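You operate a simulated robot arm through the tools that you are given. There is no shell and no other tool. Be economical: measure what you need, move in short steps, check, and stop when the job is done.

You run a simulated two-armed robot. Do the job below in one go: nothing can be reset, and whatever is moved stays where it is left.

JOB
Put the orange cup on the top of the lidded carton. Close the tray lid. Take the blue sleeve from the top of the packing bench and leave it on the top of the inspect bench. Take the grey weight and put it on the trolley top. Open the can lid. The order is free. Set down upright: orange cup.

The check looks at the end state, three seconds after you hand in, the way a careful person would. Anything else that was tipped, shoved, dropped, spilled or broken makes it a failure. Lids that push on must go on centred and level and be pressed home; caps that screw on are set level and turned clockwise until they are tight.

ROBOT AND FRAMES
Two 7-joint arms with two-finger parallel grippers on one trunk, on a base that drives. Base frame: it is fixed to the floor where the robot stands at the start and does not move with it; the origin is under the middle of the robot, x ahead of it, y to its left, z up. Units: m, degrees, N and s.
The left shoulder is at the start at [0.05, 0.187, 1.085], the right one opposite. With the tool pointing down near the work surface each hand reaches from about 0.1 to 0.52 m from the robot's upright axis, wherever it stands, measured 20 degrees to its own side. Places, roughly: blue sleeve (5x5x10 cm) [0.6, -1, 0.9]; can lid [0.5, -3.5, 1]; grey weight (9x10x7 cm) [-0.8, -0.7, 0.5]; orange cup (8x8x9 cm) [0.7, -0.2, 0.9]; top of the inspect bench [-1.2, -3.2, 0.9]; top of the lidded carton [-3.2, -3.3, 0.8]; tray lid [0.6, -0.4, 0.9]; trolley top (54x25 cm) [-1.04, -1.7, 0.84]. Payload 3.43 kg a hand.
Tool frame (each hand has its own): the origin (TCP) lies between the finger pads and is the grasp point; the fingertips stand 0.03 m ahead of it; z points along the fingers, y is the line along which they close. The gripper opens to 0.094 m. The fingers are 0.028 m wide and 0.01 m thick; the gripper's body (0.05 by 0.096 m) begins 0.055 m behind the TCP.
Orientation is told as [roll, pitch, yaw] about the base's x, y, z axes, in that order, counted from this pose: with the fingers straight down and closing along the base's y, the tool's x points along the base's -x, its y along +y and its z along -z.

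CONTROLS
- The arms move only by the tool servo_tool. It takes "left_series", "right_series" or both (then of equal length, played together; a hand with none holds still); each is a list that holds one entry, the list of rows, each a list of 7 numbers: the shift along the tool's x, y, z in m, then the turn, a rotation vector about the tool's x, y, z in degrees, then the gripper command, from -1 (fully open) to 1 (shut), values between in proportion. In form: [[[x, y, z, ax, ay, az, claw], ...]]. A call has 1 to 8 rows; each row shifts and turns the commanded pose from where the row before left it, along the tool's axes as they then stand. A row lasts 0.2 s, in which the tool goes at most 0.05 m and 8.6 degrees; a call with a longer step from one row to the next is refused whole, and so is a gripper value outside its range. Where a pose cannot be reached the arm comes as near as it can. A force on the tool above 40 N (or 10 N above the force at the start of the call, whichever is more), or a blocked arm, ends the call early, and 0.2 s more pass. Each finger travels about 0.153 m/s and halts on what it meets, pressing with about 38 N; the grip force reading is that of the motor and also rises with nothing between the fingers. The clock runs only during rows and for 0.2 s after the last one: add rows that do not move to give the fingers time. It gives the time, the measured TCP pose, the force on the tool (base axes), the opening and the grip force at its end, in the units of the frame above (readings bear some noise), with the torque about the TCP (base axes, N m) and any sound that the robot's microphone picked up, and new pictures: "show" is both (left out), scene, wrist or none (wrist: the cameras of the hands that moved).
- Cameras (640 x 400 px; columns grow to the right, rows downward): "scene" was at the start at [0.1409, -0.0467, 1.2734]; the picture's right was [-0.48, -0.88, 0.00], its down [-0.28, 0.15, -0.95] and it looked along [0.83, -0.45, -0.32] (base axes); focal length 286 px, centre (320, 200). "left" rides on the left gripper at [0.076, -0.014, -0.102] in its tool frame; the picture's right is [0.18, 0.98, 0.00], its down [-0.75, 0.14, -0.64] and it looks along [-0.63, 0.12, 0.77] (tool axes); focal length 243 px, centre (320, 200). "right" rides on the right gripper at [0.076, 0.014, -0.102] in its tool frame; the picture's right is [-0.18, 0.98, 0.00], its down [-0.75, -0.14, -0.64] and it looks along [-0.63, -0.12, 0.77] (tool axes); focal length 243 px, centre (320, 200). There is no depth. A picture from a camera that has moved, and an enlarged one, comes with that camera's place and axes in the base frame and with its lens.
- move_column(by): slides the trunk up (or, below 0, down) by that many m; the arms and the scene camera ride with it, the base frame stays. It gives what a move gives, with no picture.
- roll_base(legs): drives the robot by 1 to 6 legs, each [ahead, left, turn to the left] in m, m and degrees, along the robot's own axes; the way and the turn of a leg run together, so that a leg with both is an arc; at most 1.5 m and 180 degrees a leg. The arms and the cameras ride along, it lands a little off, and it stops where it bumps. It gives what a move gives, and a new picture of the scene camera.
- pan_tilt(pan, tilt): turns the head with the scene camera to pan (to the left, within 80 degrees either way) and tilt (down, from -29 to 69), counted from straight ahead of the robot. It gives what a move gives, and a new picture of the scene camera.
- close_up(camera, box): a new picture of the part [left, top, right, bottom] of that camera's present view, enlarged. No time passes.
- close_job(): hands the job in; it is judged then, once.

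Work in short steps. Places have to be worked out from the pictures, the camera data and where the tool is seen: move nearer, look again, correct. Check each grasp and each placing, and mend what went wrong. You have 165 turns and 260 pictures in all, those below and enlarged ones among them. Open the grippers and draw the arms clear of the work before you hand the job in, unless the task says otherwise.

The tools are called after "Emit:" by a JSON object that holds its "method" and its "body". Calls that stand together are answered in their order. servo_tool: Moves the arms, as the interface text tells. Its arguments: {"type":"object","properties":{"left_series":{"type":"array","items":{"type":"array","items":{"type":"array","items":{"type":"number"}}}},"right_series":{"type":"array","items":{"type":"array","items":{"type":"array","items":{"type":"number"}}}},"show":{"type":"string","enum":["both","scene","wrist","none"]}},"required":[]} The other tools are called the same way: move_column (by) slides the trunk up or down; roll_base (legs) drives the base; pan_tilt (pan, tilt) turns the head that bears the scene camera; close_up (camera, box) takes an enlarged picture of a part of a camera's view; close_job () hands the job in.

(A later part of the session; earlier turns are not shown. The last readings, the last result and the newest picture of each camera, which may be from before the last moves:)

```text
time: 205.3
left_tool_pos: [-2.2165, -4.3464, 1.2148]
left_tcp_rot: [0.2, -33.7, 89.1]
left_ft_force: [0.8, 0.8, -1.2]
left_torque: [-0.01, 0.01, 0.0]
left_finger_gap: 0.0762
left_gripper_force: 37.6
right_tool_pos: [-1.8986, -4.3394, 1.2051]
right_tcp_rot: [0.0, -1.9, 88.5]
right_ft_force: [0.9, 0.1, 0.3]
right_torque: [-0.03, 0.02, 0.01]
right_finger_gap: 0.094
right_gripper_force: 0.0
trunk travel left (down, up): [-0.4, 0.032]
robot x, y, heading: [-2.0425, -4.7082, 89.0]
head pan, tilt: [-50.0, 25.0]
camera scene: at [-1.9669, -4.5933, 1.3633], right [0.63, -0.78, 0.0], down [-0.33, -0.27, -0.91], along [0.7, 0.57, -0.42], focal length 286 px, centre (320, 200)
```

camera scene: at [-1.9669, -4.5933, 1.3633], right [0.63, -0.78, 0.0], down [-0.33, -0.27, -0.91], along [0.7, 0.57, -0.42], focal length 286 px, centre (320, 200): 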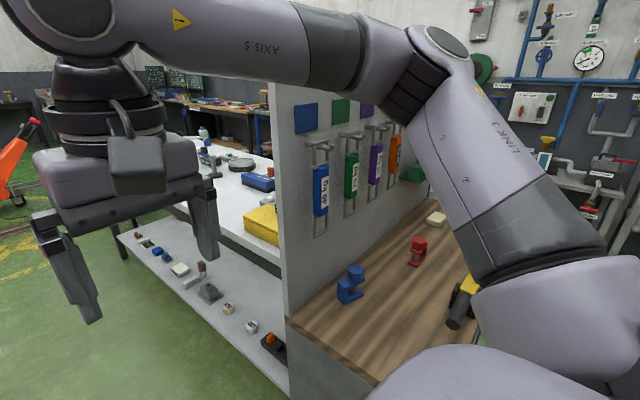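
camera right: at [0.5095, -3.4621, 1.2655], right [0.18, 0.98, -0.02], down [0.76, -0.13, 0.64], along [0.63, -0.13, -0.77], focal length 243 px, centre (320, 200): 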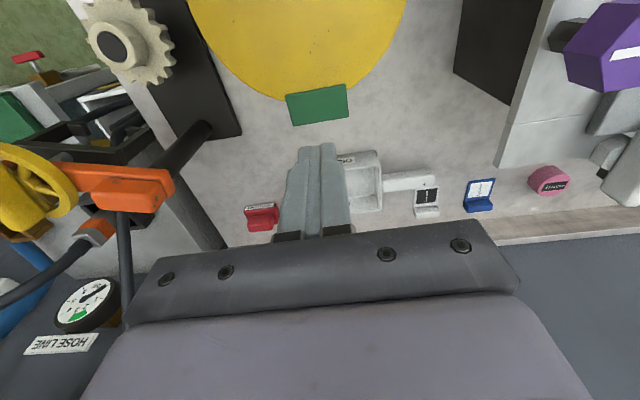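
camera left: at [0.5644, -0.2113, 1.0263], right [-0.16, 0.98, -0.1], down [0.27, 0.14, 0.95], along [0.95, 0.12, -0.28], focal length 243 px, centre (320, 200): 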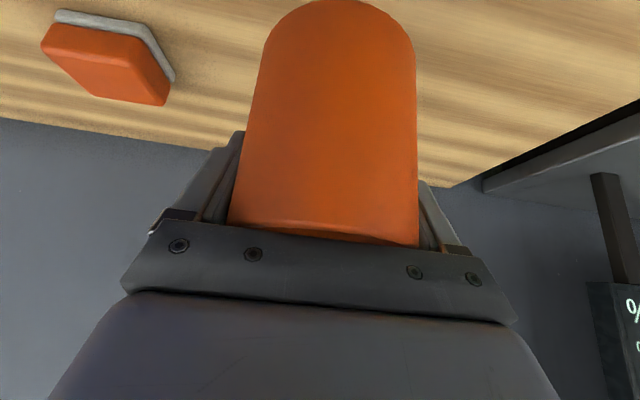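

The cabinet's west end is x≈-1.69 with the board on it, so go through sideways: back up, face west, then strafe north.

Emit:
{"method": "roll_base", "body": {"legs": [[-0.22, 0, 0], [0, 0, 91]]}}

Emit:
{"method": "pan_tilt", "body": {"pan": -60, "tilt": 30}}

```text
time: 210.8
left_tool_pos: [-2.4028, -5.1057, 1.2154]
left_tcp_rot: [0.3, -33.8, 179.7]
left_ft_force: [0.4, -0.2, -0.6]
left_torque: [-0.01, 0.01, 0.0]
left_finger_gap: 0.0765
left_gripper_force: 38.1
right_tool_pos: [-2.4129, -4.7865, 1.2048]
right_tcp_rot: [0.2, -1.9, 179.0]
right_ft_force: [0.4, 0.6, -0.5]
right_torque: [0.01, 0.02, -0.01]
right_finger_gap: 0.094
right_gripper_force: 0.1
trunk travel left (down, up): [-0.4, 0.032]
robot x, y, heading: [-2.0458, -4.928, 179.5]
head pan, tilt: [-50.0, 25.0]
camera scene: at [-2.1601, -4.8568, 1.3633], right [0.77, 0.64, 0.0], down [0.27, -0.33, -0.91], along [-0.58, 0.7, -0.42], focal length 286 px, centre (320, 200)
```

scene: 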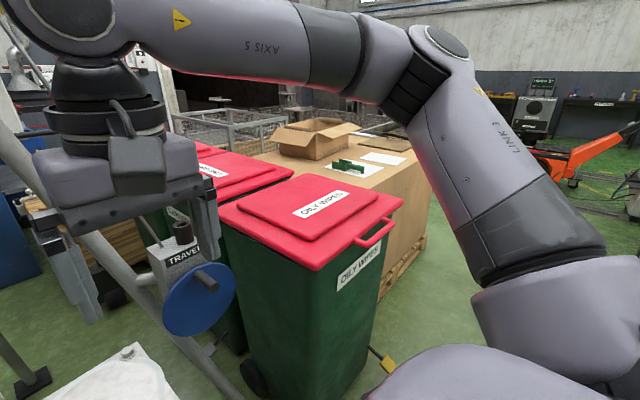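

```text
time: 211.6
left_tool_pos: [-2.4025, -5.1064, 1.2138]
left_tcp_rot: [0.3, -33.8, 179.6]
left_ft_force: [0.1, 0.2, -0.9]
left_torque: [-0.01, 0.02, 0.01]
left_finger_gap: 0.0763
left_gripper_force: 38.6
right_tool_pos: [-2.4128, -4.7869, 1.2052]
right_tcp_rot: [0.0, -2.0, 179.1]
right_ft_force: [-0.3, 0.0, -0.2]
right_torque: [0.0, -0.01, 0.03]
right_finger_gap: 0.0941
right_gripper_force: 0.1
trunk travel left (down, up): [-0.4, 0.032]
robot x, y, heading: [-2.0443, -4.9244, 179.7]
head pan, tilt: [-60.0, 30.0]
camera scene: at [-2.1461, -4.8491, 1.3553], right [0.87, 0.49, 0.0], down [0.25, -0.43, -0.87], along [-0.43, 0.75, -0.5], focal length 286 px, centre (320, 200)
```

scene: 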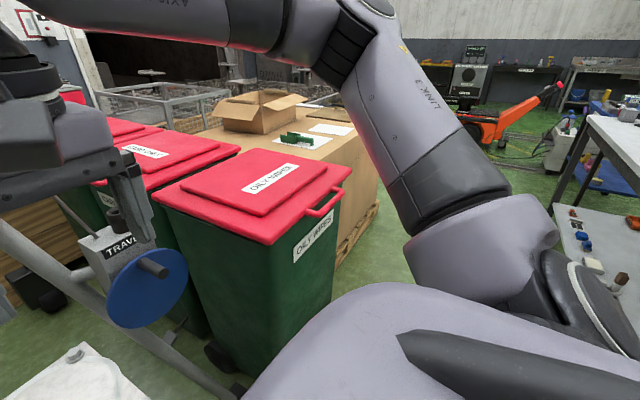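

Bins are only ~0.87 high with front at x≈-2.57, so strafing north facing west fits.

Emit:
{"method": "roll_base", "body": {"legs": [[0.055, 0, 0], [0, -0.95, 0], [0, -0.93, 0]]}}

Emit:
{"method": "pan_tilt", "body": {"pan": 0, "tilt": 35}}

```text
time: 228.9
left_tool_pos: [-2.4297, -3.2267, 1.2139]
left_tcp_rot: [0.1, -33.8, 178.8]
left_ft_force: [-0.4, 0.6, -0.6]
left_torque: [0.0, 0.02, 0.02]
left_finger_gap: 0.0765
left_gripper_force: 37.9
right_tool_pos: [-2.4359, -2.9073, 1.2056]
right_tcp_rot: [0.1, -1.9, 178.2]
right_ft_force: [-0.7, -0.2, -0.3]
right_torque: [-0.03, -0.04, 0.02]
right_finger_gap: 0.0939
right_gripper_force: 0.1
trunk travel left (down, up): [-0.4, 0.032]
robot x, y, heading: [-2.0686, -3.0549, 178.6]
head pan, tilt: [-60.0, 30.0]
camera scene: at [-2.1703, -2.9733, 1.3553], right [0.88, 0.48, 0.0], down [0.24, -0.44, -0.87], along [-0.42, 0.76, -0.5], focal length 286 px, centre (320, 200)
```

scene: 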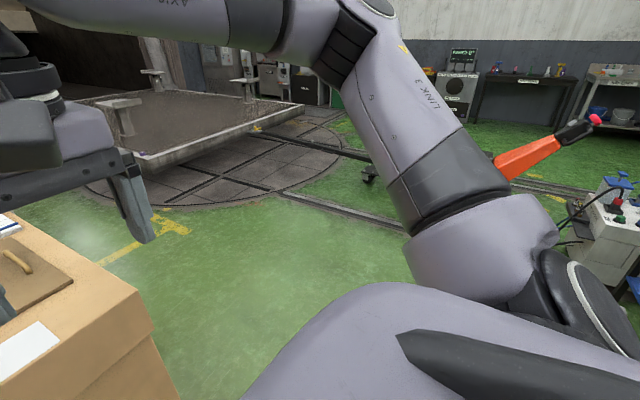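

```text
time: 230.2
left_tool_pos: [-2.4301, -3.226, 1.2152]
left_tcp_rot: [0.2, -33.8, 178.9]
left_ft_force: [0.2, 0.6, -1.6]
left_torque: [-0.01, 0.0, 0.0]
left_finger_gap: 0.0761
left_gripper_force: 38.5
right_tool_pos: [-2.4368, -2.9093, 1.2039]
right_tcp_rot: [0.1, -1.8, 178.2]
right_ft_force: [0.7, 0.5, 0.4]
right_torque: [0.0, 0.03, -0.01]
right_finger_gap: 0.0942
right_gripper_force: 0.0
trunk travel left (down, up): [-0.4, 0.032]
robot x, y, heading: [-2.0683, -3.0505, 178.6]
head pan, tilt: [0.0, 35.0]
camera scene: at [-2.2148, -3.0507, 1.3475], right [0.02, 1.0, 0.0], down [0.57, -0.01, -0.82], along [-0.82, 0.02, -0.57], focal length 286 px, centre (320, 200)
```

scene: 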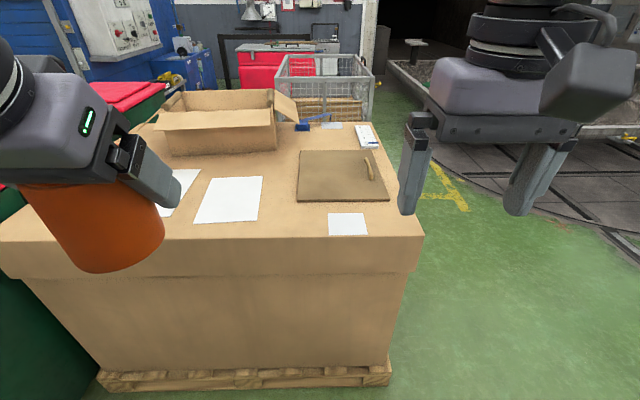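

The carton's lid top is free between the papers around (-2.93,-3.12). Lower the trunk, strafe right 0.1 and approach.

Emit:
{"method": "move_column", "body": {"by": -0.1}}

Emit:
{"method": "roll_base", "body": {"legs": [[0, -0.1, 1], [0.32, 0, 0]]}}

Emit:
{"method": "pan_tilt", "body": {"pan": 15, "tilt": 50}}

```text
time: 231.5
left_tool_pos: [-2.4301, -3.2279, 1.1135]
left_tcp_rot: [0.2, -33.9, 178.9]
left_ft_force: [0.1, -0.9, -0.3]
left_torque: [-0.03, 0.0, -0.01]
left_finger_gap: 0.076
left_gripper_force: 38.3
right_tool_pos: [-2.4363, -2.9081, 1.1047]
right_tcp_rot: [0.1, -2.0, 178.3]
right_ft_force: [0.4, -0.1, -0.3]
right_torque: [0.02, -0.01, -0.01]
right_finger_gap: 0.0941
right_gripper_force: 0.1
trunk travel left (down, up): [-0.3, 0.132]
robot x, y, heading: [-2.0688, -3.0518, 179.1]
head pan, tilt: [0.0, 35.0]
```

```text
time: 234.8
left_tool_pos: [-2.745, -3.1319, 1.1131]
left_tcp_rot: [0.1, -33.8, 179.8]
left_ft_force: [-0.4, -0.3, -0.4]
left_torque: [0.01, 0.02, -0.05]
left_finger_gap: 0.0763
left_gripper_force: 37.8
right_tool_pos: [-2.7569, -2.8128, 1.1051]
right_tcp_rot: [0.0, -1.9, 179.2]
right_ft_force: [-0.2, -0.8, -1.0]
right_torque: [0.04, -0.02, -0.01]
right_finger_gap: 0.0939
right_gripper_force: 0.0
trunk travel left (down, up): [-0.3, 0.132]
robot x, y, heading: [-2.3856, -2.9523, 179.6]
head pan, tilt: [0.0, 35.0]
camera scene: at [-2.5329, -2.9526, 1.2474], right [0.0, 1.0, 0.0], down [0.57, 0.0, -0.82], along [-0.82, 0.0, -0.57], focal length 286 px, centre (320, 200)
```

scene: 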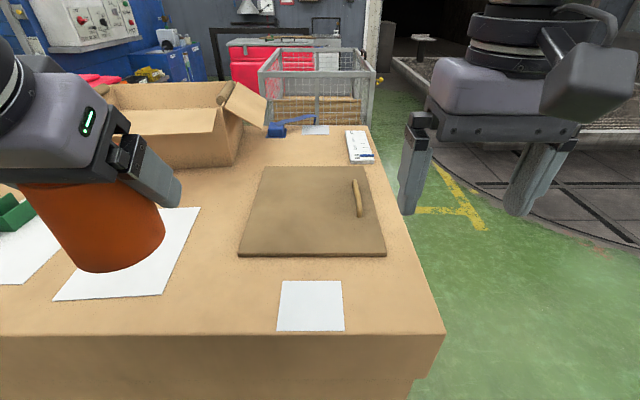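

```text
time: 235.5
left_tool_pos: [-2.7448, -3.1328, 1.116]
left_tcp_rot: [0.2, -33.8, 179.9]
left_ft_force: [0.2, 0.1, -0.2]
left_torque: [-0.01, 0.04, 0.0]
left_finger_gap: 0.0761
left_gripper_force: 37.9
right_tool_pos: [-2.7559, -2.8138, 1.105]
right_tcp_rot: [0.1, -2.0, 179.2]
right_ft_force: [-0.1, -0.2, -1.5]
right_torque: [0.02, -0.02, -0.01]
right_finger_gap: 0.0939
right_gripper_force: 0.0
trunk travel left (down, up): [-0.3, 0.132]
robot x, y, heading: [-2.3855, -2.9487, 179.8]
head pan, tilt: [15.0, 50.0]
camera scene: at [-2.519, -2.9725, 1.2258], right [-0.25, 0.97, 0.0], down [0.74, 0.19, -0.64], along [-0.62, -0.16, -0.77], focal length 286 px, centre (320, 200)
```

scene: 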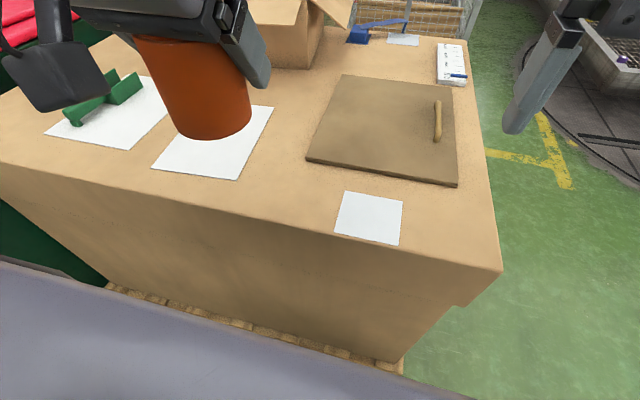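

Carton top z≈0.823; target cup spot (-2.86,-3.117). Move the cup to ~3 cm above it.

Emit:
{"method": "servo_tool", "body": {"left_series": [[[0.0015, -0.0032, 0.0433, 0, 0, 0, 1], [0.0015, -0.0032, 0.0433, 0, 0, 0, 1], [0.0015, -0.0032, 0.0433, 0, 0, 0, 1], [0.0015, -0.0032, 0.0433, 0, 0, 0, 1], [0.0015, -0.0032, 0.0433, 0, 0, 0, 1], [0, 0, 0, 0, 0, 0, 1]]], "show": "scene"}}

```text
time: 236.9
left_tool_pos: [-2.8616, -3.1161, 0.9304]
left_tcp_rot: [0.2, -33.9, 179.8]
left_ft_force: [0.6, -0.1, -0.3]
left_torque: [0.01, 0.02, -0.01]
left_finger_gap: 0.0765
left_gripper_force: 37.9
right_tool_pos: [-2.7564, -2.8136, 1.1044]
right_tcp_rot: [0.1, -2.0, 179.2]
right_ft_force: [0.3, -0.5, 0.3]
right_torque: [0.02, 0.0, -0.05]
right_finger_gap: 0.0938
right_gripper_force: 0.1
trunk travel left (down, up): [-0.3, 0.132]
robot x, y, heading: [-2.3866, -2.9516, 180.0]
head pan, tilt: [15.0, 50.0]
camera scene: at [-2.5189, -2.9726, 1.2258], right [-0.25, 0.97, 0.0], down [0.74, 0.2, -0.64], along [-0.62, -0.16, -0.77], focal length 286 px, centre (320, 200)
```

scene: 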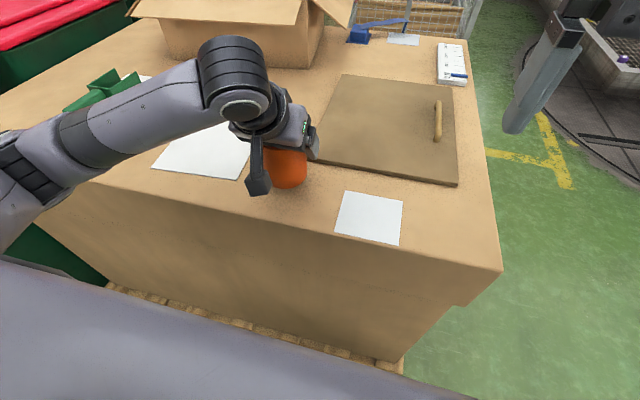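

Descend gently.

Emit:
{"method": "servo_tool", "body": {"left_series": [[[0.0045, 0, 0.0066, 0, 0, 0, 1], [0.0045, 0, 0.0066, 0, 0, 0, 1], [0.0045, 0, 0.0066, 0, 0, 0, 1], [0, 0, 0, 0, 0, 0, 1]]], "show": "none"}}

Emit:
{"method": "servo_tool", "body": {"left_series": [[[0.0017, 0, 0.0025, 0, 0, 0, 1], [0.0017, 0, 0.0025, 0, 0, 0, 1], [0.0017, 0, 0.0025, 0, 0, 0, 1], [0, 0, 0, 0, 0, 0, 1]]], "show": "scene"}}

```text
time: 237.9
left_tool_pos: [-2.8601, -3.1166, 0.9068]
left_tcp_rot: [0.1, -33.9, 179.8]
left_ft_force: [-0.6, 0.3, -0.4]
left_torque: [0.03, 0.01, 0.01]
left_finger_gap: 0.0764
left_gripper_force: 38.5
right_tool_pos: [-2.7564, -2.8145, 1.1037]
right_tcp_rot: [0.2, -2.0, 179.1]
right_ft_force: [0.5, 0.4, 0.3]
right_torque: [0.02, 0.02, -0.01]
right_finger_gap: 0.0941
right_gripper_force: 0.0
trunk travel left (down, up): [-0.3, 0.132]
robot x, y, heading: [-2.3866, -2.9482, 179.9]
head pan, tilt: [15.0, 50.0]
```

```text
time: 238.9
left_tool_pos: [-2.8604, -3.1175, 0.9029]
left_tcp_rot: [-0.1, -34.6, -179.9]
left_ft_force: [-4.5, -3.3, 36.7]
left_torque: [-0.07, -1.67, -0.16]
left_finger_gap: 0.0764
left_gripper_force: 38.2
right_tool_pos: [-2.754, -2.8127, 1.1054]
right_tcp_rot: [0.0, -2.2, 179.1]
right_ft_force: [-0.3, 0.0, -0.3]
right_torque: [-0.01, -0.01, 0.0]
right_finger_gap: 0.094
right_gripper_force: 0.1
trunk travel left (down, up): [-0.3, 0.132]
robot x, y, heading: [-2.3867, -2.9524, 180.0]
head pan, tilt: [15.0, 50.0]
camera scene: at [-2.5168, -2.9719, 1.2265], right [-0.25, 0.97, 0.0], down [0.74, 0.19, -0.64], along [-0.62, -0.16, -0.76], focal length 286 px, centre (320, 200)
```

scene: 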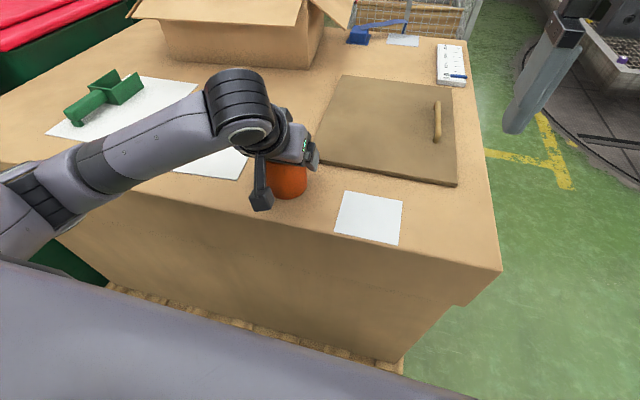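

Firm contact. Ease up 4 mm, then release and withdraw along the tool.

Emit:
{"method": "servo_tool", "body": {"left_series": [[[-0.0022, 0, -0.0033, 0, 0, 0, 1], [0, 0, 0, 0, 0, 0, 1]]], "show": "none"}}

Emit:
{"method": "servo_tool", "body": {"left_series": [[[0, 0, 0, 0, 0, 0, -0.7], [0, 0, 0, 0, 0, 0, -1], [0, 0, 0, 0, 0, 0, -1], [0, 0, 0, 0, 0, 0, -1], [0, 0, -0.02, 0, 0, 0, -1], [0, 0, -0.03, 0, 0, 0, -1], [0, 0, -0.04, 0, 0, 0, -1], [0, 0, -0.04, 0, 0, 0, -1]]]}}

```text
time: 239.5
left_tool_pos: [-2.8613, -3.1174, 0.9032]
left_tcp_rot: [0.1, -34.1, 180.1]
left_ft_force: [-8.8, 0.0, 20.0]
left_torque: [0.41, -0.37, 0.15]
left_finger_gap: 0.0765
left_gripper_force: 38.4
right_tool_pos: [-2.7554, -2.8136, 1.1047]
right_tcp_rot: [0.1, -2.0, 179.1]
right_ft_force: [0.1, -0.2, 0.2]
right_torque: [0.01, -0.03, -0.02]
right_finger_gap: 0.0939
right_gripper_force: 0.0
trunk travel left (down, up): [-0.3, 0.132]
robot x, y, heading: [-2.3864, -2.9548, 179.5]
head pan, tilt: [15.0, 50.0]
```

```text
time: 241.3
left_tool_pos: [-2.7858, -3.1178, 1.0102]
left_tcp_rot: [0.3, -33.8, 179.8]
left_ft_force: [0.0, 0.2, 0.2]
left_torque: [-0.01, -0.02, 0.01]
left_finger_gap: 0.0939
left_gripper_force: 0.0
right_tool_pos: [-2.756, -2.8136, 1.1057]
right_tcp_rot: [0.1, -1.9, 179.2]
right_ft_force: [0.1, 0.4, -0.1]
right_torque: [0.02, -0.02, 0.04]
right_finger_gap: 0.0941
right_gripper_force: 0.0
trunk travel left (down, up): [-0.3, 0.132]
robot x, y, heading: [-2.3869, -2.9475, 179.6]
head pan, tilt: [15.0, 50.0]
camera scene: at [-2.5186, -2.9724, 1.2257], right [-0.25, 0.97, 0.0], down [0.74, 0.2, -0.64], along [-0.62, -0.16, -0.77], focal length 286 px, centre (320, 200)
camera left: at [-2.6641, -3.1045, 1.0525], right [0.15, -0.98, -0.1], down [-0.27, -0.14, 0.95], along [-0.95, -0.12, -0.29], focal length 243 px, centre (320, 200)
```

scene: 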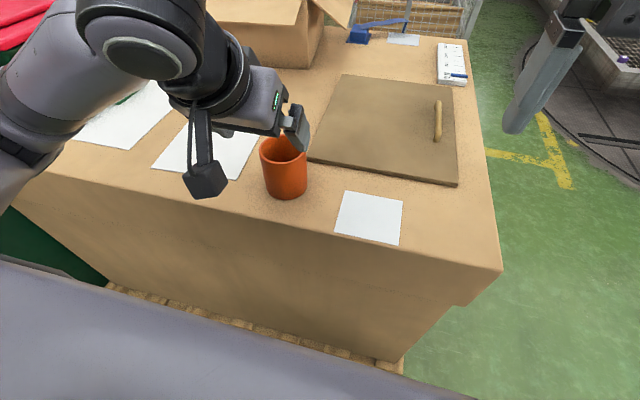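
left: 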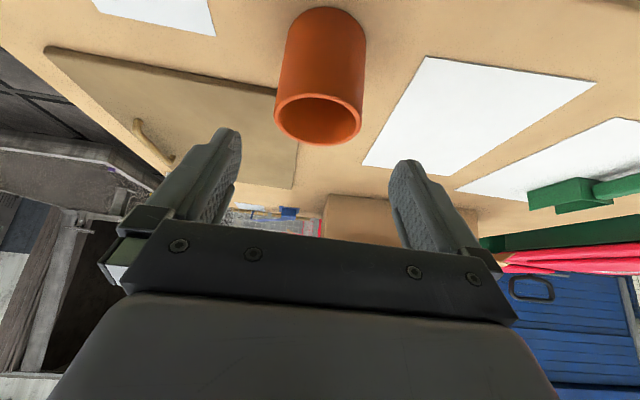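

Cup stands upright on the carton. Retract the left hand and return the way I came (strafe south, then back east).

Emit:
{"method": "servo_tool", "body": {"left_series": [[[0.02, 0, -0.04, 0, 8, 0, -1], [0.02, 0, -0.04, 0, 8, 0, -1], [0.02, 0, -0.02, 0, 8, 0, -1], [0.02, 0, 0, 0, 8, 0, -1], [0, 0, 0, 0, 0, 0, -1]]], "show": "none"}}

Emit:
{"method": "roll_base", "body": {"legs": [[-0.3, 0, 0], [0, 1.2, 0], [0, 1.19, 0], [-1.0, 0, 0], [-0.92, 0, 0]]}}

```text
time: 242.5
left_tool_pos: [-2.6683, -3.1173, 1.0681]
left_tcp_rot: [0.1, -1.7, 180.0]
left_ft_force: [0.4, -0.4, 0.3]
left_torque: [-0.03, 0.0, -0.04]
left_finger_gap: 0.0938
left_gripper_force: 0.1
right_tool_pos: [-2.7557, -2.8134, 1.1053]
right_tcp_rot: [0.1, -1.9, 179.3]
right_ft_force: [-0.3, 0.2, -0.2]
right_torque: [-0.02, -0.03, 0.02]
right_finger_gap: 0.0938
right_gripper_force: 0.1
trunk travel left (down, up): [-0.3, 0.132]
robot x, y, heading: [-2.3852, -2.9551, 179.7]
head pan, tilt: [15.0, 50.0]
```

```text
time: 274.5
left_tool_pos: [-0.4472, -5.5116, 1.0684]
left_tcp_rot: [0.0, -1.9, -179.9]
left_ft_force: [0.2, -0.2, 0.3]
left_torque: [0.01, -0.01, 0.03]
left_finger_gap: 0.0937
left_gripper_force: 0.0
right_tool_pos: [-0.5363, -5.2092, 1.1055]
right_tcp_rot: [0.2, -2.0, 179.4]
right_ft_force: [0.7, 0.7, 0.1]
right_torque: [0.02, -0.01, -0.03]
right_finger_gap: 0.0939
right_gripper_force: 0.1
trunk travel left (down, up): [-0.3, 0.132]
robot x, y, heading: [-0.17, -5.3456, 180.1]
head pan, tilt: [15.0, 50.0]
camera scene: at [-0.2988, -5.3669, 1.2258], right [-0.26, 0.97, 0.0], down [0.74, 0.2, -0.64], along [-0.62, -0.17, -0.77], focal length 286 px, centre (320, 200)
```

scene: 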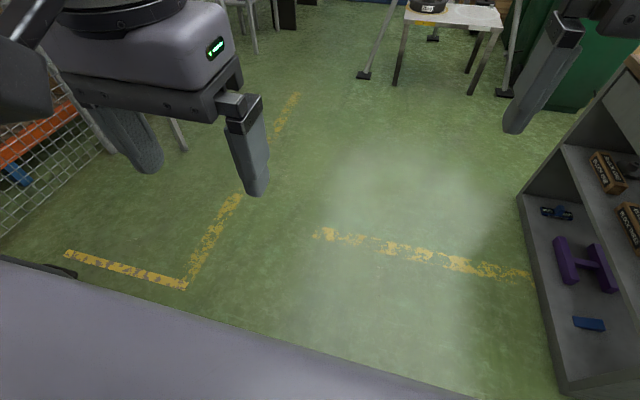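

Now head north up the lane and face the can for a two-handed lid opening.

Emit:
{"method": "roll_base", "body": {"legs": [[0, 0, -90], [1.0, 0.05, 0], [0.95, 0, 0], [0, 0, -90]]}}

Emit:
{"method": "move_column", "body": {"by": 0.1}}

Emit:
{"method": "pan_tilt", "body": {"pan": 0, "tilt": 35}}

```text
time: 282.3
left_tool_pos: [-0.3838, -4.2539, 1.0668]
left_tcp_rot: [0.7, -1.4, 91.6]
left_ft_force: [-0.1, 0.2, 0.2]
left_torque: [0.0, 0.0, -0.03]
left_finger_gap: 0.094
left_gripper_force: 0.1
right_tool_pos: [-0.08, -4.1581, 1.1068]
right_tcp_rot: [0.2, -2.3, 90.4]
right_ft_force: [0.3, 0.9, 0.1]
right_torque: [-0.01, 0.03, 0.0]
right_finger_gap: 0.0941
right_gripper_force: 0.0
trunk travel left (down, up): [-0.3, 0.132]
robot x, y, heading: [-0.2132, -4.5235, 91.0]
head pan, tilt: [15.0, 50.0]
stopped in leg 2: the robot was blocked; the commanded pose is now the measured one
camera scene: at [-0.2305, -4.4018, 1.2274], right [0.96, 0.28, 0.0], down [0.21, -0.73, -0.65], along [-0.18, 0.62, -0.76], focal length 286 px, centre (320, 200)
```

scene: 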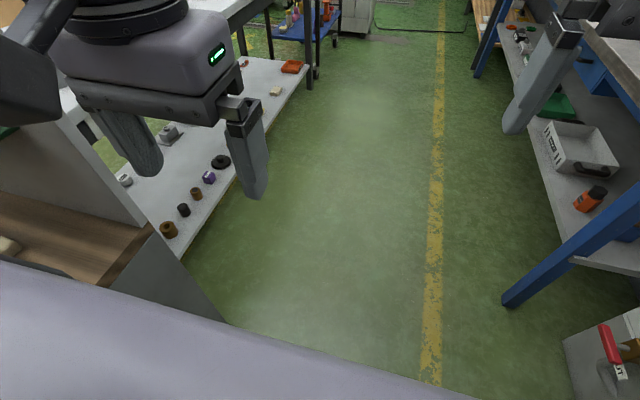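

```text
time: 283.7
left_tool_pos: [-0.3876, -4.254, 1.167]
left_tcp_rot: [0.3, -1.2, 91.6]
left_ft_force: [0.0, -1.4, 1.1]
left_torque: [-0.01, 0.01, 0.04]
left_finger_gap: 0.0939
left_gripper_force: 0.2
right_tool_pos: [-0.0836, -4.16, 1.2078]
right_tcp_rot: [-0.1, -2.5, 90.4]
right_ft_force: [0.0, 0.5, 0.1]
right_torque: [0.02, 0.03, -0.03]
right_finger_gap: 0.0942
right_gripper_force: 0.1
trunk travel left (down, up): [-0.4, 0.032]
robot x, y, heading: [-0.2157, -4.5218, 90.9]
head pan, tilt: [15.0, 50.0]
```

```text
time: 284.4
left_tool_pos: [-0.3883, -4.2537, 1.1674]
left_tcp_rot: [0.4, -1.4, 91.6]
left_ft_force: [0.0, -0.5, 0.8]
left_torque: [0.02, -0.03, -0.01]
left_finger_gap: 0.094
left_gripper_force: 0.1
right_tool_pos: [-0.0832, -4.1601, 1.2081]
right_tcp_rot: [-0.1, -2.4, 90.3]
right_ft_force: [0.1, 0.8, 0.1]
right_torque: [-0.02, -0.01, -0.01]
right_finger_gap: 0.0942
right_gripper_force: 0.2
trunk travel left (down, up): [-0.4, 0.032]
robot x, y, heading: [-0.2155, -4.5211, 90.8]
head pan, tilt: [0.0, 35.0]
camera scene: at [-0.2155, -4.3893, 1.349], right [1.0, 0.02, 0.0], down [0.01, -0.57, -0.82], along [-0.01, 0.82, -0.57], focal length 286 px, centre (320, 200)
```

scene: 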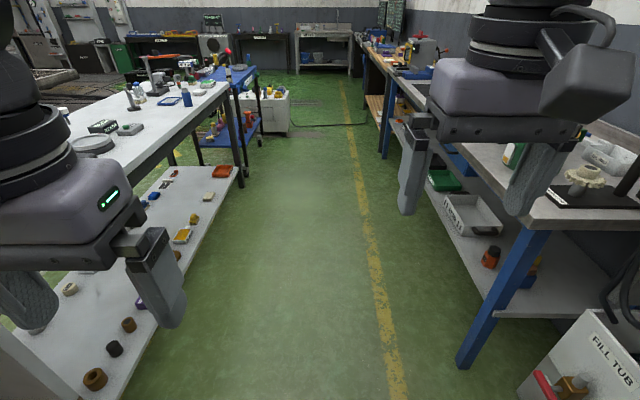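

The left elbow touched the cabinet end. Back up, turn to face east, and strafe north instead.

Emit:
{"method": "roll_base", "body": {"legs": [[-0.5, -0.04, 0], [0, 0, -91], [0, 0.8, 0], [0, 0.8, 0]]}}

```text
time: 305.3
left_tool_pos: [0.1289, -3.2531, 1.1641]
left_tcp_rot: [0.4, -0.7, 0.1]
left_ft_force: [0.3, 0.6, 0.4]
left_torque: [0.0, 0.01, -0.02]
left_finger_gap: 0.0939
left_gripper_force: 0.0
right_tool_pos: [0.2148, -3.56, 1.2041]
right_tcp_rot: [0.1, -1.8, -1.1]
right_ft_force: [-0.3, 0.7, -0.4]
right_torque: [0.0, 0.0, -0.01]
right_finger_gap: 0.0942
right_gripper_force: 0.1
trunk travel left (down, up): [-0.4, 0.032]
robot x, y, heading: [-0.1542, -3.4212, -0.4]
head pan, tilt: [0.0, 35.0]
camera scene: at [-0.0065, -3.4227, 1.3475], right [-0.01, -1.0, 0.0], down [-0.57, 0.01, -0.82], along [0.82, -0.01, -0.57], focal length 286 px, centre (320, 200)
```

scene: 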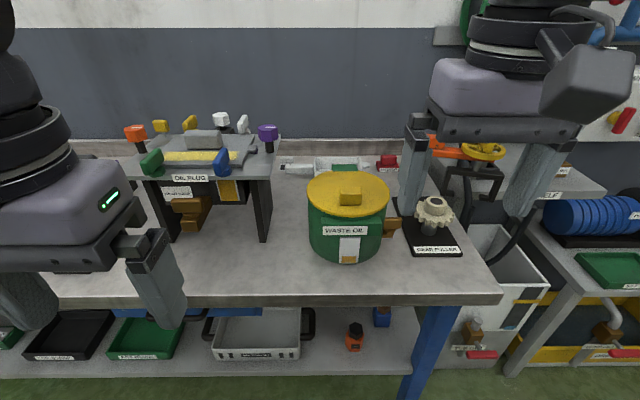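

Now drive in 20 cm, and turn the left hand to point forward (fingers closed) as the prop.

Emit:
{"method": "roll_base", "body": {"legs": [[0.195, 0, 0.4]]}}

Emit:
{"method": "servo_tool", "body": {"left_series": [[[0, 0.01, 0, 0, -8.5, 0, 0], [0, 0.01, 0, 0, -8.5, 0, 1], [0, 0, 0, 0, -8.5, 0, 1], [0, 0, 0, 0, -8.5, 0, 1], [0, 0, 0, 0, -8.5, 0, 1], [0, 0, 0, 0, -8.5, 0, 1], [0, 0, 0, 0, -8.5, 0, 1], [0, 0, 0, 0, -8.5, 0, 1]]], "show": "scene"}}

```text
time: 306.9
left_tool_pos: [0.3233, -3.252, 1.1634]
left_tcp_rot: [0.3, -0.7, 0.4]
left_ft_force: [0.8, -1.0, 0.4]
left_torque: [-0.02, 0.0, 0.04]
left_finger_gap: 0.094
left_gripper_force: 0.0
right_tool_pos: [0.4116, -3.5587, 1.2048]
right_tcp_rot: [0.0, -1.8, -0.7]
right_ft_force: [0.5, 0.2, 0.4]
right_torque: [0.0, 0.02, 0.0]
right_finger_gap: 0.0943
right_gripper_force: 0.0
trunk travel left (down, up): [-0.4, 0.032]
robot x, y, heading: [0.0417, -3.4182, -0.2]
head pan, tilt: [0.0, 35.0]
camera scene: at [0.1891, -3.423, 1.3474], right [0.0, -1.0, 0.0], down [-0.57, 0.0, -0.82], along [0.82, 0.0, -0.57], focal length 286 px, centre (320, 200)
```

scene: 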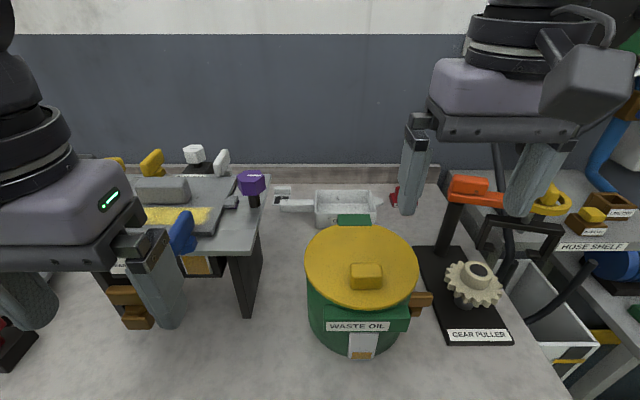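

```text
time: 308.7
left_tool_pos: [0.3978, -3.2886, 1.2489]
left_tcp_rot: [1.0, -68.7, -0.4]
left_ft_force: [0.0, -0.2, 0.3]
left_torque: [-0.01, -0.02, 0.01]
left_finger_gap: 0.0
left_gripper_force: 32.8
left hand out of reach, approached as far as the arm can: row 4, 5, 6, 7, 8
right_tool_pos: [0.4111, -3.5585, 1.2041]
right_tcp_rot: [0.0, -1.8, -0.8]
right_ft_force: [-0.1, 0.1, -0.5]
right_torque: [0.03, 0.0, 0.03]
right_finger_gap: 0.094
right_gripper_force: 0.1
trunk travel left (down, up): [-0.4, 0.032]
robot x, y, heading: [0.0431, -3.4213, -0.4]
head pan, tilt: [0.0, 35.0]
camera scene: at [0.1885, -3.4234, 1.3475], right [0.0, -1.0, 0.0], down [-0.57, 0.0, -0.82], along [0.82, 0.0, -0.57], focal length 286 px, centre (320, 200)
```

scene: 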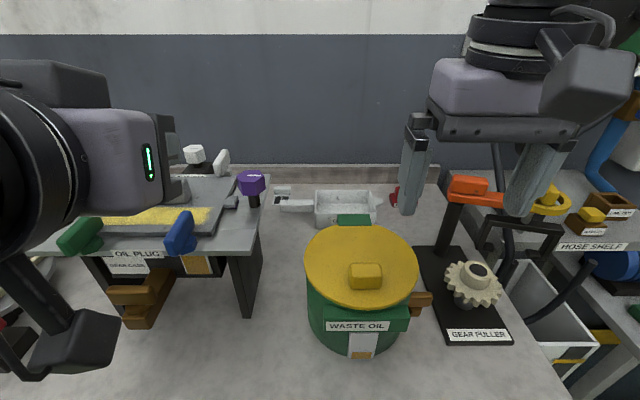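

Position the right hand above the knob (0.442,-3.483).

Emit:
{"method": "servo_tool", "body": {"right_series": [[[-0.01, 0.03, 0, 0, 1.8, 0, -0.4], [-0.01, 0.03, 0, 0, 0, -0.5, -0.4], [-0.011, 0.0155, 0.03, 0, 0, 0, -0.4], [0, 0, 0.045, 0, 0, 0, -0.4], [0, 0, 0.02, 0, 0, 0, -0.4], [0, 0, 0, 0, 0, 0, -0.4]]], "show": "wrist"}}

```text
time: 310.1
left_tool_pos: [0.3981, -3.2861, 1.2486]
left_tcp_rot: [0.9, -68.6, -0.3]
left_ft_force: [0.2, 0.5, 0.7]
left_torque: [0.02, 0.02, -0.02]
left_finger_gap: 0.0
left_gripper_force: 32.9
right_tool_pos: [0.4302, -3.5624, 1.1232]
right_tcp_rot: [0.0, -0.2, -0.2]
right_ft_force: [-0.3, -0.7, 0.0]
right_torque: [0.01, 0.02, -0.02]
right_finger_gap: 0.0657
right_gripper_force: 0.1
right hand out of reach, approached as far as the arm can: row 1, 2, 3
trunk travel left (down, up): [-0.4, 0.032]
robot x, y, heading: [0.0436, -3.4189, -0.4]
head pan, tilt: [0.0, 35.0]
camera right: at [0.3548, -3.5475, 1.2249], right [0.19, 0.98, 0.0], down [0.75, -0.15, 0.64], along [0.63, -0.12, -0.77], focal length 243 px, centre (320, 200)
```

right: 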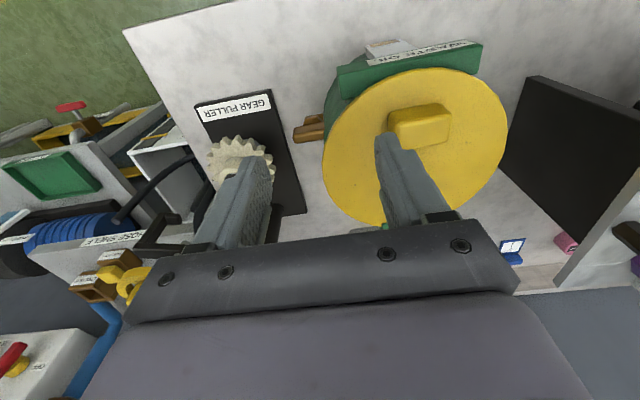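

The right hand can't reach inward here. Refitting the hinge from the first good lift gives centre (0.564, 1.035), r=0.127; I'll redo it single-handed from the side stance with that arc. Retract and re-stage.

Emit:
{"method": "servo_tool", "body": {"right_series": [[[0, 0, -0.04, 0, 0, 0, -1], [0.03, 0, -0.03, 0, 0, 0, -1], [0.045, 0, 0, 0, 0, 0, -1], [0.045, 0, 0, 0, 0, 0, -1], [0, 0, 0, 0, 0, 0, -1], [0, 0, 0, 0, 0, 0, -1], [0, 0, 0, 0, 0, 0, -1], [0, 0, 0, 0, 0, 0, -1]]], "left_series": [[[0, 0, -0.02, 0, 8.5, 0, 1], [0, 0, -0.02, 0, 8.5, 0, 1], [0, 0, -0.02, 0, 8.5, 0, 0], [0, 0, 0, 0, 8.5, 0, -1], [0, 0, 0, 0, 8.5, 0, -1], [0, 0, 0, 0, 8.5, 0, -1], [0, 0, 0.02, 0, 8.5, 0, -1], [0, 0, 0.02, 0, 8.5, 0, -1]]], "show": "none"}}

Emit:
{"method": "roll_base", "body": {"legs": [[-0.33, 0, 0], [0, 0, 90]]}}

Emit:
{"method": "servo_tool", "body": {"right_series": [[[0, -0.037, 0, 0, 0, 8.5, -1], [0, -0.037, 0, 0, 0, 8.5, -1], [0, -0.037, 0, 0, 0, 8.5, -1], [0, -0.037, 0, 0, 0, 8.5, -1], [0, -0.037, 0, 0, 0, 8.5, -1], [0, -0.037, 0, 0, 0, 8.5, -1], [0, -0.037, 0, 0, 0, 8.5, -1], [0, -0.037, 0, 0, 0, 8.5, -1]]], "show": "none"}}

Emit:
{"method": "servo_tool", "body": {"right_series": [[[0, -0.037, 0, 0, 0, 8.5, -1], [0, -0.037, 0, 0, 0, 8.5, -1], [0, -0.02, 0, 0, 0, 5, -1], [0, 0, 0, 0, 0, 0, -1]]], "show": "none"}}

```text
time: 311.9
left_tool_pos: [0.3558, -3.2861, 1.2383]
left_tcp_rot: [0.3, -0.7, 0.5]
left_ft_force: [-0.6, 0.7, -0.3]
left_torque: [0.01, -0.03, -0.01]
left_finger_gap: 0.094
left_gripper_force: 0.0
right_tool_pos: [0.3105, -3.5613, 1.1932]
right_tcp_rot: [0.0, 0.0, -0.3]
right_ft_force: [-1.0, -0.3, 0.1]
right_torque: [0.03, -0.04, 0.01]
right_finger_gap: 0.094
right_gripper_force: 0.1
trunk travel left (down, up): [-0.4, 0.032]
robot x, y, heading: [0.0402, -3.4249, -0.3]
head pan, tilt: [0.0, 35.0]
```

```text
time: 317.9
left_tool_pos: [-0.426, -3.1078, 1.2394]
left_tcp_rot: [0.3, -0.7, 91.4]
left_ft_force: [0.6, 0.6, -0.9]
left_torque: [-0.01, -0.01, 0.03]
left_finger_gap: 0.094
left_gripper_force: 0.1
right_tool_pos: [-0.1502, -3.1473, 1.192]
right_tcp_rot: [0.0, 0.0, 90.6]
right_ft_force: [1.0, -0.3, -0.2]
right_torque: [-0.03, -0.02, -0.01]
right_finger_gap: 0.094
right_gripper_force: 0.1
trunk travel left (down, up): [-0.4, 0.032]
robot x, y, heading: [-0.2827, -3.4182, 91.0]
head pan, tilt: [0.0, 35.0]
camera scene: at [-0.2878, -3.2756, 1.3475], right [1.0, 0.01, 0.0], down [0.01, -0.57, -0.82], along [-0.01, 0.82, -0.57], focal length 286 px, centre (320, 200)
```

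scene: 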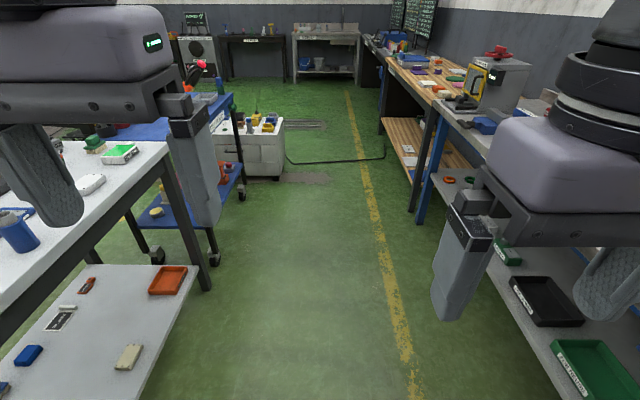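

```text
time: 319.7
left_tool_pos: [-0.4247, -3.1084, 1.2401]
left_tcp_rot: [0.3, -0.9, 91.4]
left_ft_force: [0.1, 0.0, 0.4]
left_torque: [0.05, -0.01, -0.05]
left_finger_gap: 0.0939
left_gripper_force: 0.0
right_tool_pos: [0.0947, -3.2868, 1.1925]
right_tcp_rot: [0.0, 0.0, 22.7]
right_ft_force: [-0.6, -0.2, 0.2]
right_torque: [0.01, 0.02, -0.02]
right_finger_gap: 0.0945
right_gripper_force: 0.0
trunk travel left (down, up): [-0.4, 0.032]
robot x, y, heading: [-0.2878, -3.4192, 91.1]
head pan, tilt: [0.0, 35.0]
```

```text
time: 320.7
left_tool_pos: [-0.4256, -3.1069, 1.2397]
left_tcp_rot: [0.3, -0.7, 91.4]
left_ft_force: [0.1, 0.0, 0.5]
left_torque: [0.03, 0.02, 0.01]
left_finger_gap: 0.094
left_gripper_force: 0.1
right_tool_pos: [0.1134, -3.3469, 1.1876]
right_tcp_rot: [-0.1, 0.0, 0.6]
right_ft_force: [0.2, 0.7, 0.3]
right_torque: [0.02, 0.03, -0.01]
right_finger_gap: 0.0938
right_gripper_force: 0.1
right hand out of reach, approached as far as the arm can: row 2, 3
trunk travel left (down, up): [-0.4, 0.032]
robot x, y, heading: [-0.2891, -3.421, 91.0]
head pan, tilt: [0.0, 35.0]
```

Move into the previous side stance (axis ≈(-0.012,-3.55)).

Emit:
{"method": "roll_base", "body": {"legs": [[-0.135, 0, -1], [0, -0.277, 0]]}}

Emit:
{"method": "servo_tool", "body": {"right_series": [[[-0.03, 0, 0.03, 0, 0, 0, -0.4], [-0.025, 0, 0.04, 0, 0, 0, -0.4], [0, 0, 0.015, 0, 0, 0, -0.4], [0, 0, 0, 0, 0, 0, -0.4]]], "show": "wrist"}}

```text
time: 324.6
left_tool_pos: [-0.1405, -3.2425, 1.2388]
left_tcp_rot: [0.3, -0.9, 90.3]
left_ft_force: [-0.4, -0.1, -0.3]
left_torque: [-0.03, 0.01, 0.01]
left_finger_gap: 0.0938
left_gripper_force: 0.1
right_tool_pos: [0.3954, -3.4906, 1.1886]
right_tcp_rot: [-0.1, -0.1, -0.3]
right_ft_force: [0.2, 0.6, 0.1]
right_torque: [0.01, -0.02, -0.01]
right_finger_gap: 0.0943
right_gripper_force: 0.2
trunk travel left (down, up): [-0.4, 0.032]
robot x, y, heading: [-0.009, -3.5533, 89.9]
head pan, tilt: [0.0, 35.0]
camera scene: at [-0.0055, -3.4124, 1.3475], right [1.0, 0.0, 0.0], down [0.0, -0.57, -0.82], along [0.0, 0.82, -0.57], focal length 286 px, centre (320, 200)
```

scene: 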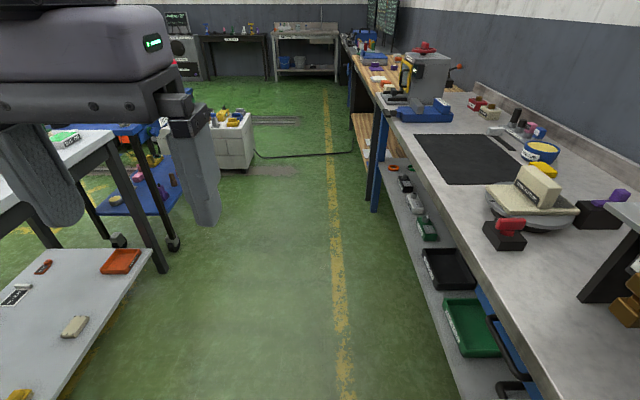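

```text
time: 325.6
left_tool_pos: [-0.1403, -3.2418, 1.2389]
left_tcp_rot: [0.3, -0.7, 90.4]
left_ft_force: [-0.8, -0.8, 0.3]
left_torque: [0.0, -0.01, -0.03]
left_finger_gap: 0.0944
left_gripper_force: 0.0
right_tool_pos: [0.4521, -3.4902, 1.1031]
right_tcp_rot: [-0.1, 0.1, -0.3]
right_ft_force: [-0.3, -0.1, -0.5]
right_torque: [0.02, -0.01, 0.03]
right_finger_gap: 0.0661
right_gripper_force: 0.1
trunk travel left (down, up): [-0.4, 0.032]
robot x, y, heading: [-0.0077, -3.5577, 89.8]
head pan, tilt: [0.0, 35.0]
camera right: at [0.3757, -3.4755, 1.2048], right [0.19, 0.98, 0.0], down [0.75, -0.15, 0.64], along [0.63, -0.12, -0.77], focal length 243 px, centre (320, 200)
```

right: 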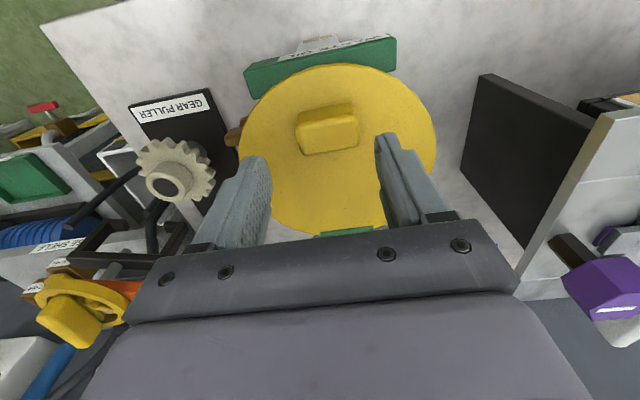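

Adjust to (0.438,-3.482), lower onto the lid and grip.

Emit:
{"method": "servo_tool", "body": {"right_series": [[[0.014, 0.008, 0.01, 0, 0, 0, -0.4], [0, 0, 0.016, 0, 0, 0, -0.4], [0, 0, 0.013, 0, 0, 0, -0.4], [0, 0, 0, 0, 0, 0, 0.0], [0, 0, 0, 0, 0, 0, 0.15], [0, 0, 0, 0, 0, 0, 0.5], [0, 0, 0, 0, 0, 0, 1], [0, 0, 0, 0, 0, 0, 1]]], "show": "wrist"}}

```text
time: 327.4
left_tool_pos: [-0.1411, -3.244, 1.2382]
left_tcp_rot: [0.3, -0.9, 90.4]
left_ft_force: [0.8, 0.3, 0.2]
left_torque: [0.02, 0.03, 0.03]
left_finger_gap: 0.0943
left_gripper_force: 0.1
right_tool_pos: [0.4499, -3.4843, 1.0686]
right_tcp_rot: [-0.2, 0.3, -0.4]
right_ft_force: [0.6, -18.3, -2.9]
right_torque: [-0.59, 0.18, 0.36]
right_finger_gap: 0.0435
right_gripper_force: 44.8
right hand out of reach, approached as far as the arm can: row 2, 3
trunk travel left (down, up): [-0.4, 0.032]
robot x, y, heading: [-0.0075, -3.5596, 89.6]
head pan, tilt: [0.0, 35.0]
camera right: at [0.3737, -3.469, 1.1715], right [0.19, 0.98, 0.0], down [0.75, -0.14, 0.64], along [0.63, -0.12, -0.77], focal length 243 px, centre (320, 200)
```

right: 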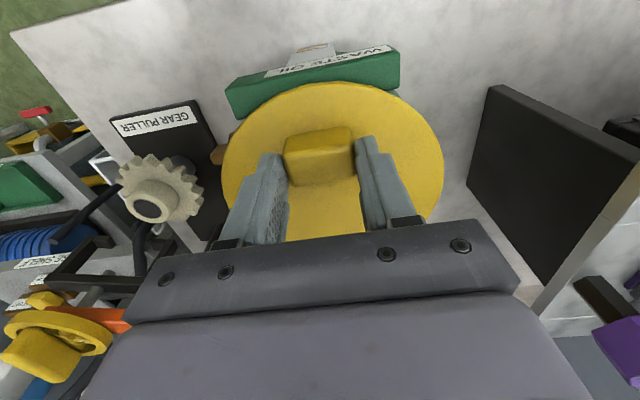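

Grip is 12 mm off (inner reach limit). Open, shift the base away 3 cm, and recentre.

Emit:
{"method": "servo_tool", "body": {"right_series": [[[0, 0, 0, 0, 0, 0, -0.4], [0, 0, 0, 0, 0, 0, -0.4], [0, 0, -0.015, 0, 0, 0, -0.4], [0, 0, 0, 0, 0, 0, -0.4]]], "show": "none"}}

Emit:
{"method": "roll_base", "body": {"legs": [[0.006, 0.035, 0]]}}

Emit:
{"method": "servo_tool", "body": {"right_series": [[[-0.01, 0, 0, 0, 0, 0, -0.4], [-0.01, 0, 0, 0, 0, 0, -0.4], [0, 0, 0, 0, 0, 0, -0.4]]], "show": "wrist"}}

```text
time: 328.4
left_tool_pos: [-0.1401, -3.2422, 1.2398]
left_tcp_rot: [0.2, -0.9, 90.5]
left_ft_force: [0.3, -0.1, 0.2]
left_torque: [0.0, -0.02, 0.02]
left_finger_gap: 0.0941
left_gripper_force: 0.0
right_tool_pos: [0.4488, -3.482, 1.0839]
right_tcp_rot: [0.0, 0.0, -0.4]
right_ft_force: [0.5, -0.3, 0.5]
right_torque: [0.04, 0.0, -0.01]
right_finger_gap: 0.0658
right_gripper_force: 0.0
trunk travel left (down, up): [-0.4, 0.032]
robot x, y, heading: [-0.0057, -3.5559, 89.7]
head pan, tilt: [0.0, 35.0]
```

```text
time: 329.4
left_tool_pos: [-0.176, -3.2367, 1.2383]
left_tcp_rot: [0.2, -0.7, 90.4]
left_ft_force: [-0.4, 0.0, -0.1]
left_torque: [0.03, -0.01, -0.03]
left_finger_gap: 0.0939
left_gripper_force: 0.1
right_tool_pos: [0.4142, -3.4754, 1.0852]
right_tcp_rot: [0.0, 0.0, -0.2]
right_ft_force: [0.0, 0.7, -0.1]
right_torque: [0.0, -0.02, -0.02]
right_finger_gap: 0.0659
right_gripper_force: 0.1
trunk travel left (down, up): [-0.4, 0.032]
robot x, y, heading: [-0.0414, -3.5527, 89.5]
head pan, tilt: [0.0, 35.0]
camera scene: at [-0.0411, -3.4063, 1.3475], right [1.0, 0.0, 0.0], down [0.0, -0.57, -0.82], along [0.0, 0.82, -0.57], focal length 286 px, centre (320, 200)
```

scene: 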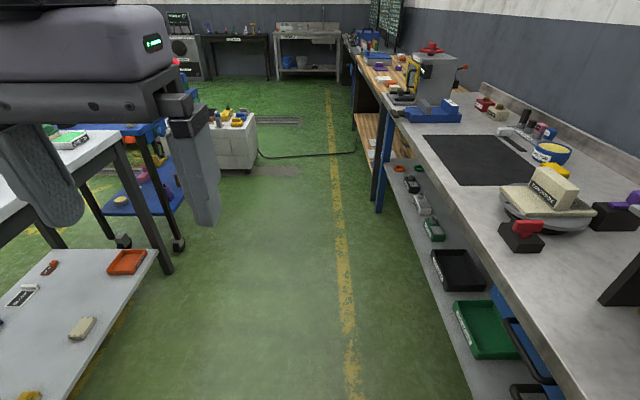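

```text
time: 330.2
left_tool_pos: [-0.1745, -3.2367, 1.2397]
left_tcp_rot: [0.3, -0.8, 90.5]
left_ft_force: [-0.5, 0.1, 0.2]
left_torque: [-0.01, 0.02, -0.04]
left_finger_gap: 0.094
left_gripper_force: 0.1
right_tool_pos: [0.4344, -3.4751, 1.0853]
right_tcp_rot: [0.0, 0.1, -0.4]
right_ft_force: [0.1, -0.4, 0.4]
right_torque: [-0.04, -0.01, 0.01]
right_finger_gap: 0.0658
right_gripper_force: 0.1
trunk travel left (down, up): [-0.4, 0.032]
robot x, y, heading: [-0.0429, -3.5468, 89.6]
head pan, tilt: [0.0, 35.0]
camera right: at [0.3588, -3.4606, 1.1866], right [0.19, 0.98, 0.0], down [0.75, -0.15, 0.64], along [0.63, -0.12, -0.77], focal length 243 px, centre (320, 200)
```

right: 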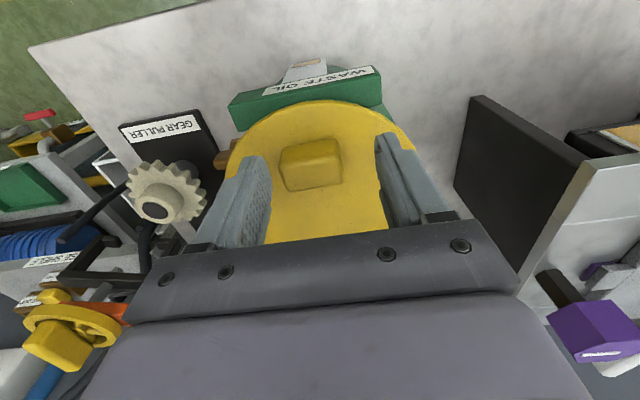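

Good centring. Lower 2.2 cm and grip.

Emit:
{"method": "servo_tool", "body": {"right_series": [[[0.001, -0.005, 0.012, 0, 0, 0, -0.4], [0, 0, 0.01, 0, 0, 0, -0.4], [0, 0, 0, 0, 0, 0, 0.0], [0, 0, 0, 0, 0, 0, 0.15], [0, 0, 0, 0, 0, 0, 0.5], [0, 0, 0, 0, 0, 0, 1], [0, 0, 0, 0, 0, 0, 1]]], "show": "wrist"}}

```text
time: 331.8
left_tool_pos: [-0.175, -3.2397, 1.2404]
left_tcp_rot: [0.4, -1.0, 90.3]
left_ft_force: [0.2, -0.6, -0.2]
left_torque: [0.02, 0.03, -0.01]
left_finger_gap: 0.0939
left_gripper_force: 0.1
right_tool_pos: [0.4341, -3.4838, 1.0629]
right_tcp_rot: [-0.5, 0.1, -0.6]
right_ft_force: [0.2, -35.3, 1.9]
right_torque: [-0.3, -0.42, -0.49]
right_finger_gap: 0.0437
right_gripper_force: 44.6
right hand out of reach, approached as far as the arm can: row 2
trunk travel left (down, up): [-0.4, 0.032]
robot x, y, heading: [-0.0421, -3.5514, 89.7]
head pan, tilt: [0.0, 35.0]
camera right: at [0.3583, -3.4681, 1.1655], right [0.19, 0.98, -0.01], down [0.75, -0.14, 0.64], along [0.63, -0.13, -0.77], focal length 243 px, centre (320, 200)
```

right: 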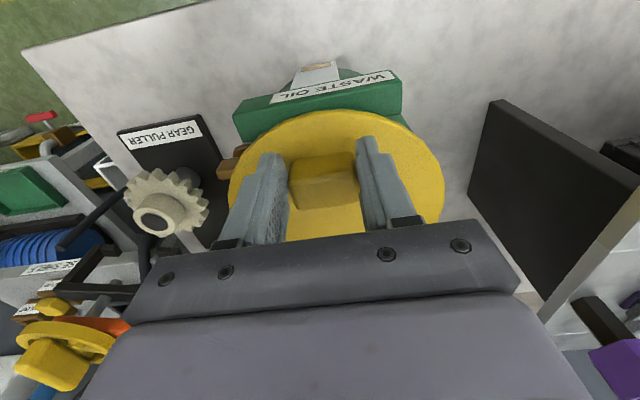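

Side load in y; relieve it 8 mm and lift along the fitted arc to 30°.

Emit:
{"method": "servo_tool", "body": {"right_series": [[[0, -0.008, 0, 0, 0, 0, 1], [-0.003, 0, -0.0112, 0, 0, 0, 1], [-0.0038, 0, -0.0109, 0, 0, 0, 1], [-0.005, 0, -0.0105, 0, 0, 0, 1], [-0.0055, 0, -0.0101, 0, 0, 0, 1], [-0.0067, 0, -0.0095, 0, 0, 0, 1], [-0.0073, 0, -0.009, 0, 0, 0, 1], [0, 0, 0, 0, 0, 0, 1]]], "show": "wrist"}}

```text
time: 333.6
left_tool_pos: [-0.1756, -3.2401, 1.2409]
left_tcp_rot: [0.2, -1.0, 90.5]
left_ft_force: [-0.4, 0.9, -0.5]
left_torque: [0.03, 0.01, 0.01]
left_finger_gap: 0.0941
left_gripper_force: 0.1
right_tool_pos: [0.4638, -3.4839, 1.1259]
right_tcp_rot: [-0.4, 0.1, -0.3]
right_ft_force: [-13.1, -30.9, -2.1]
right_torque: [-0.66, 1.56, -0.06]
right_finger_gap: 0.0436
right_gripper_force: 45.4
right hand out of reach, approached as far as the arm can: row 1
trunk travel left (down, up): [-0.4, 0.032]
robot x, y, heading: [-0.0432, -3.5526, 89.8]
head pan, tilt: [0.0, 35.0]
camera right: at [0.3878, -3.4685, 1.2279], right [0.19, 0.98, -0.01], down [0.75, -0.14, 0.64], along [0.63, -0.13, -0.77], focal length 243 px, centre (320, 200)
```

right: 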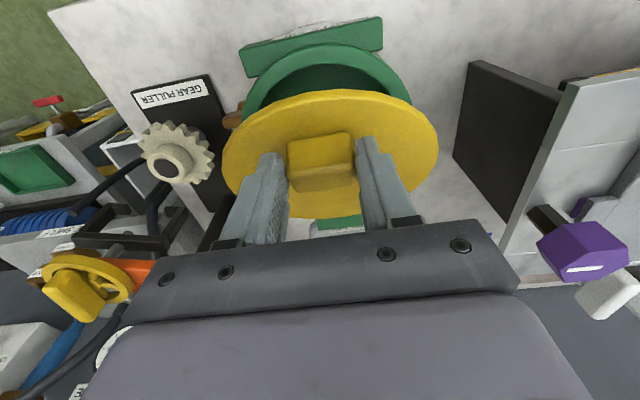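

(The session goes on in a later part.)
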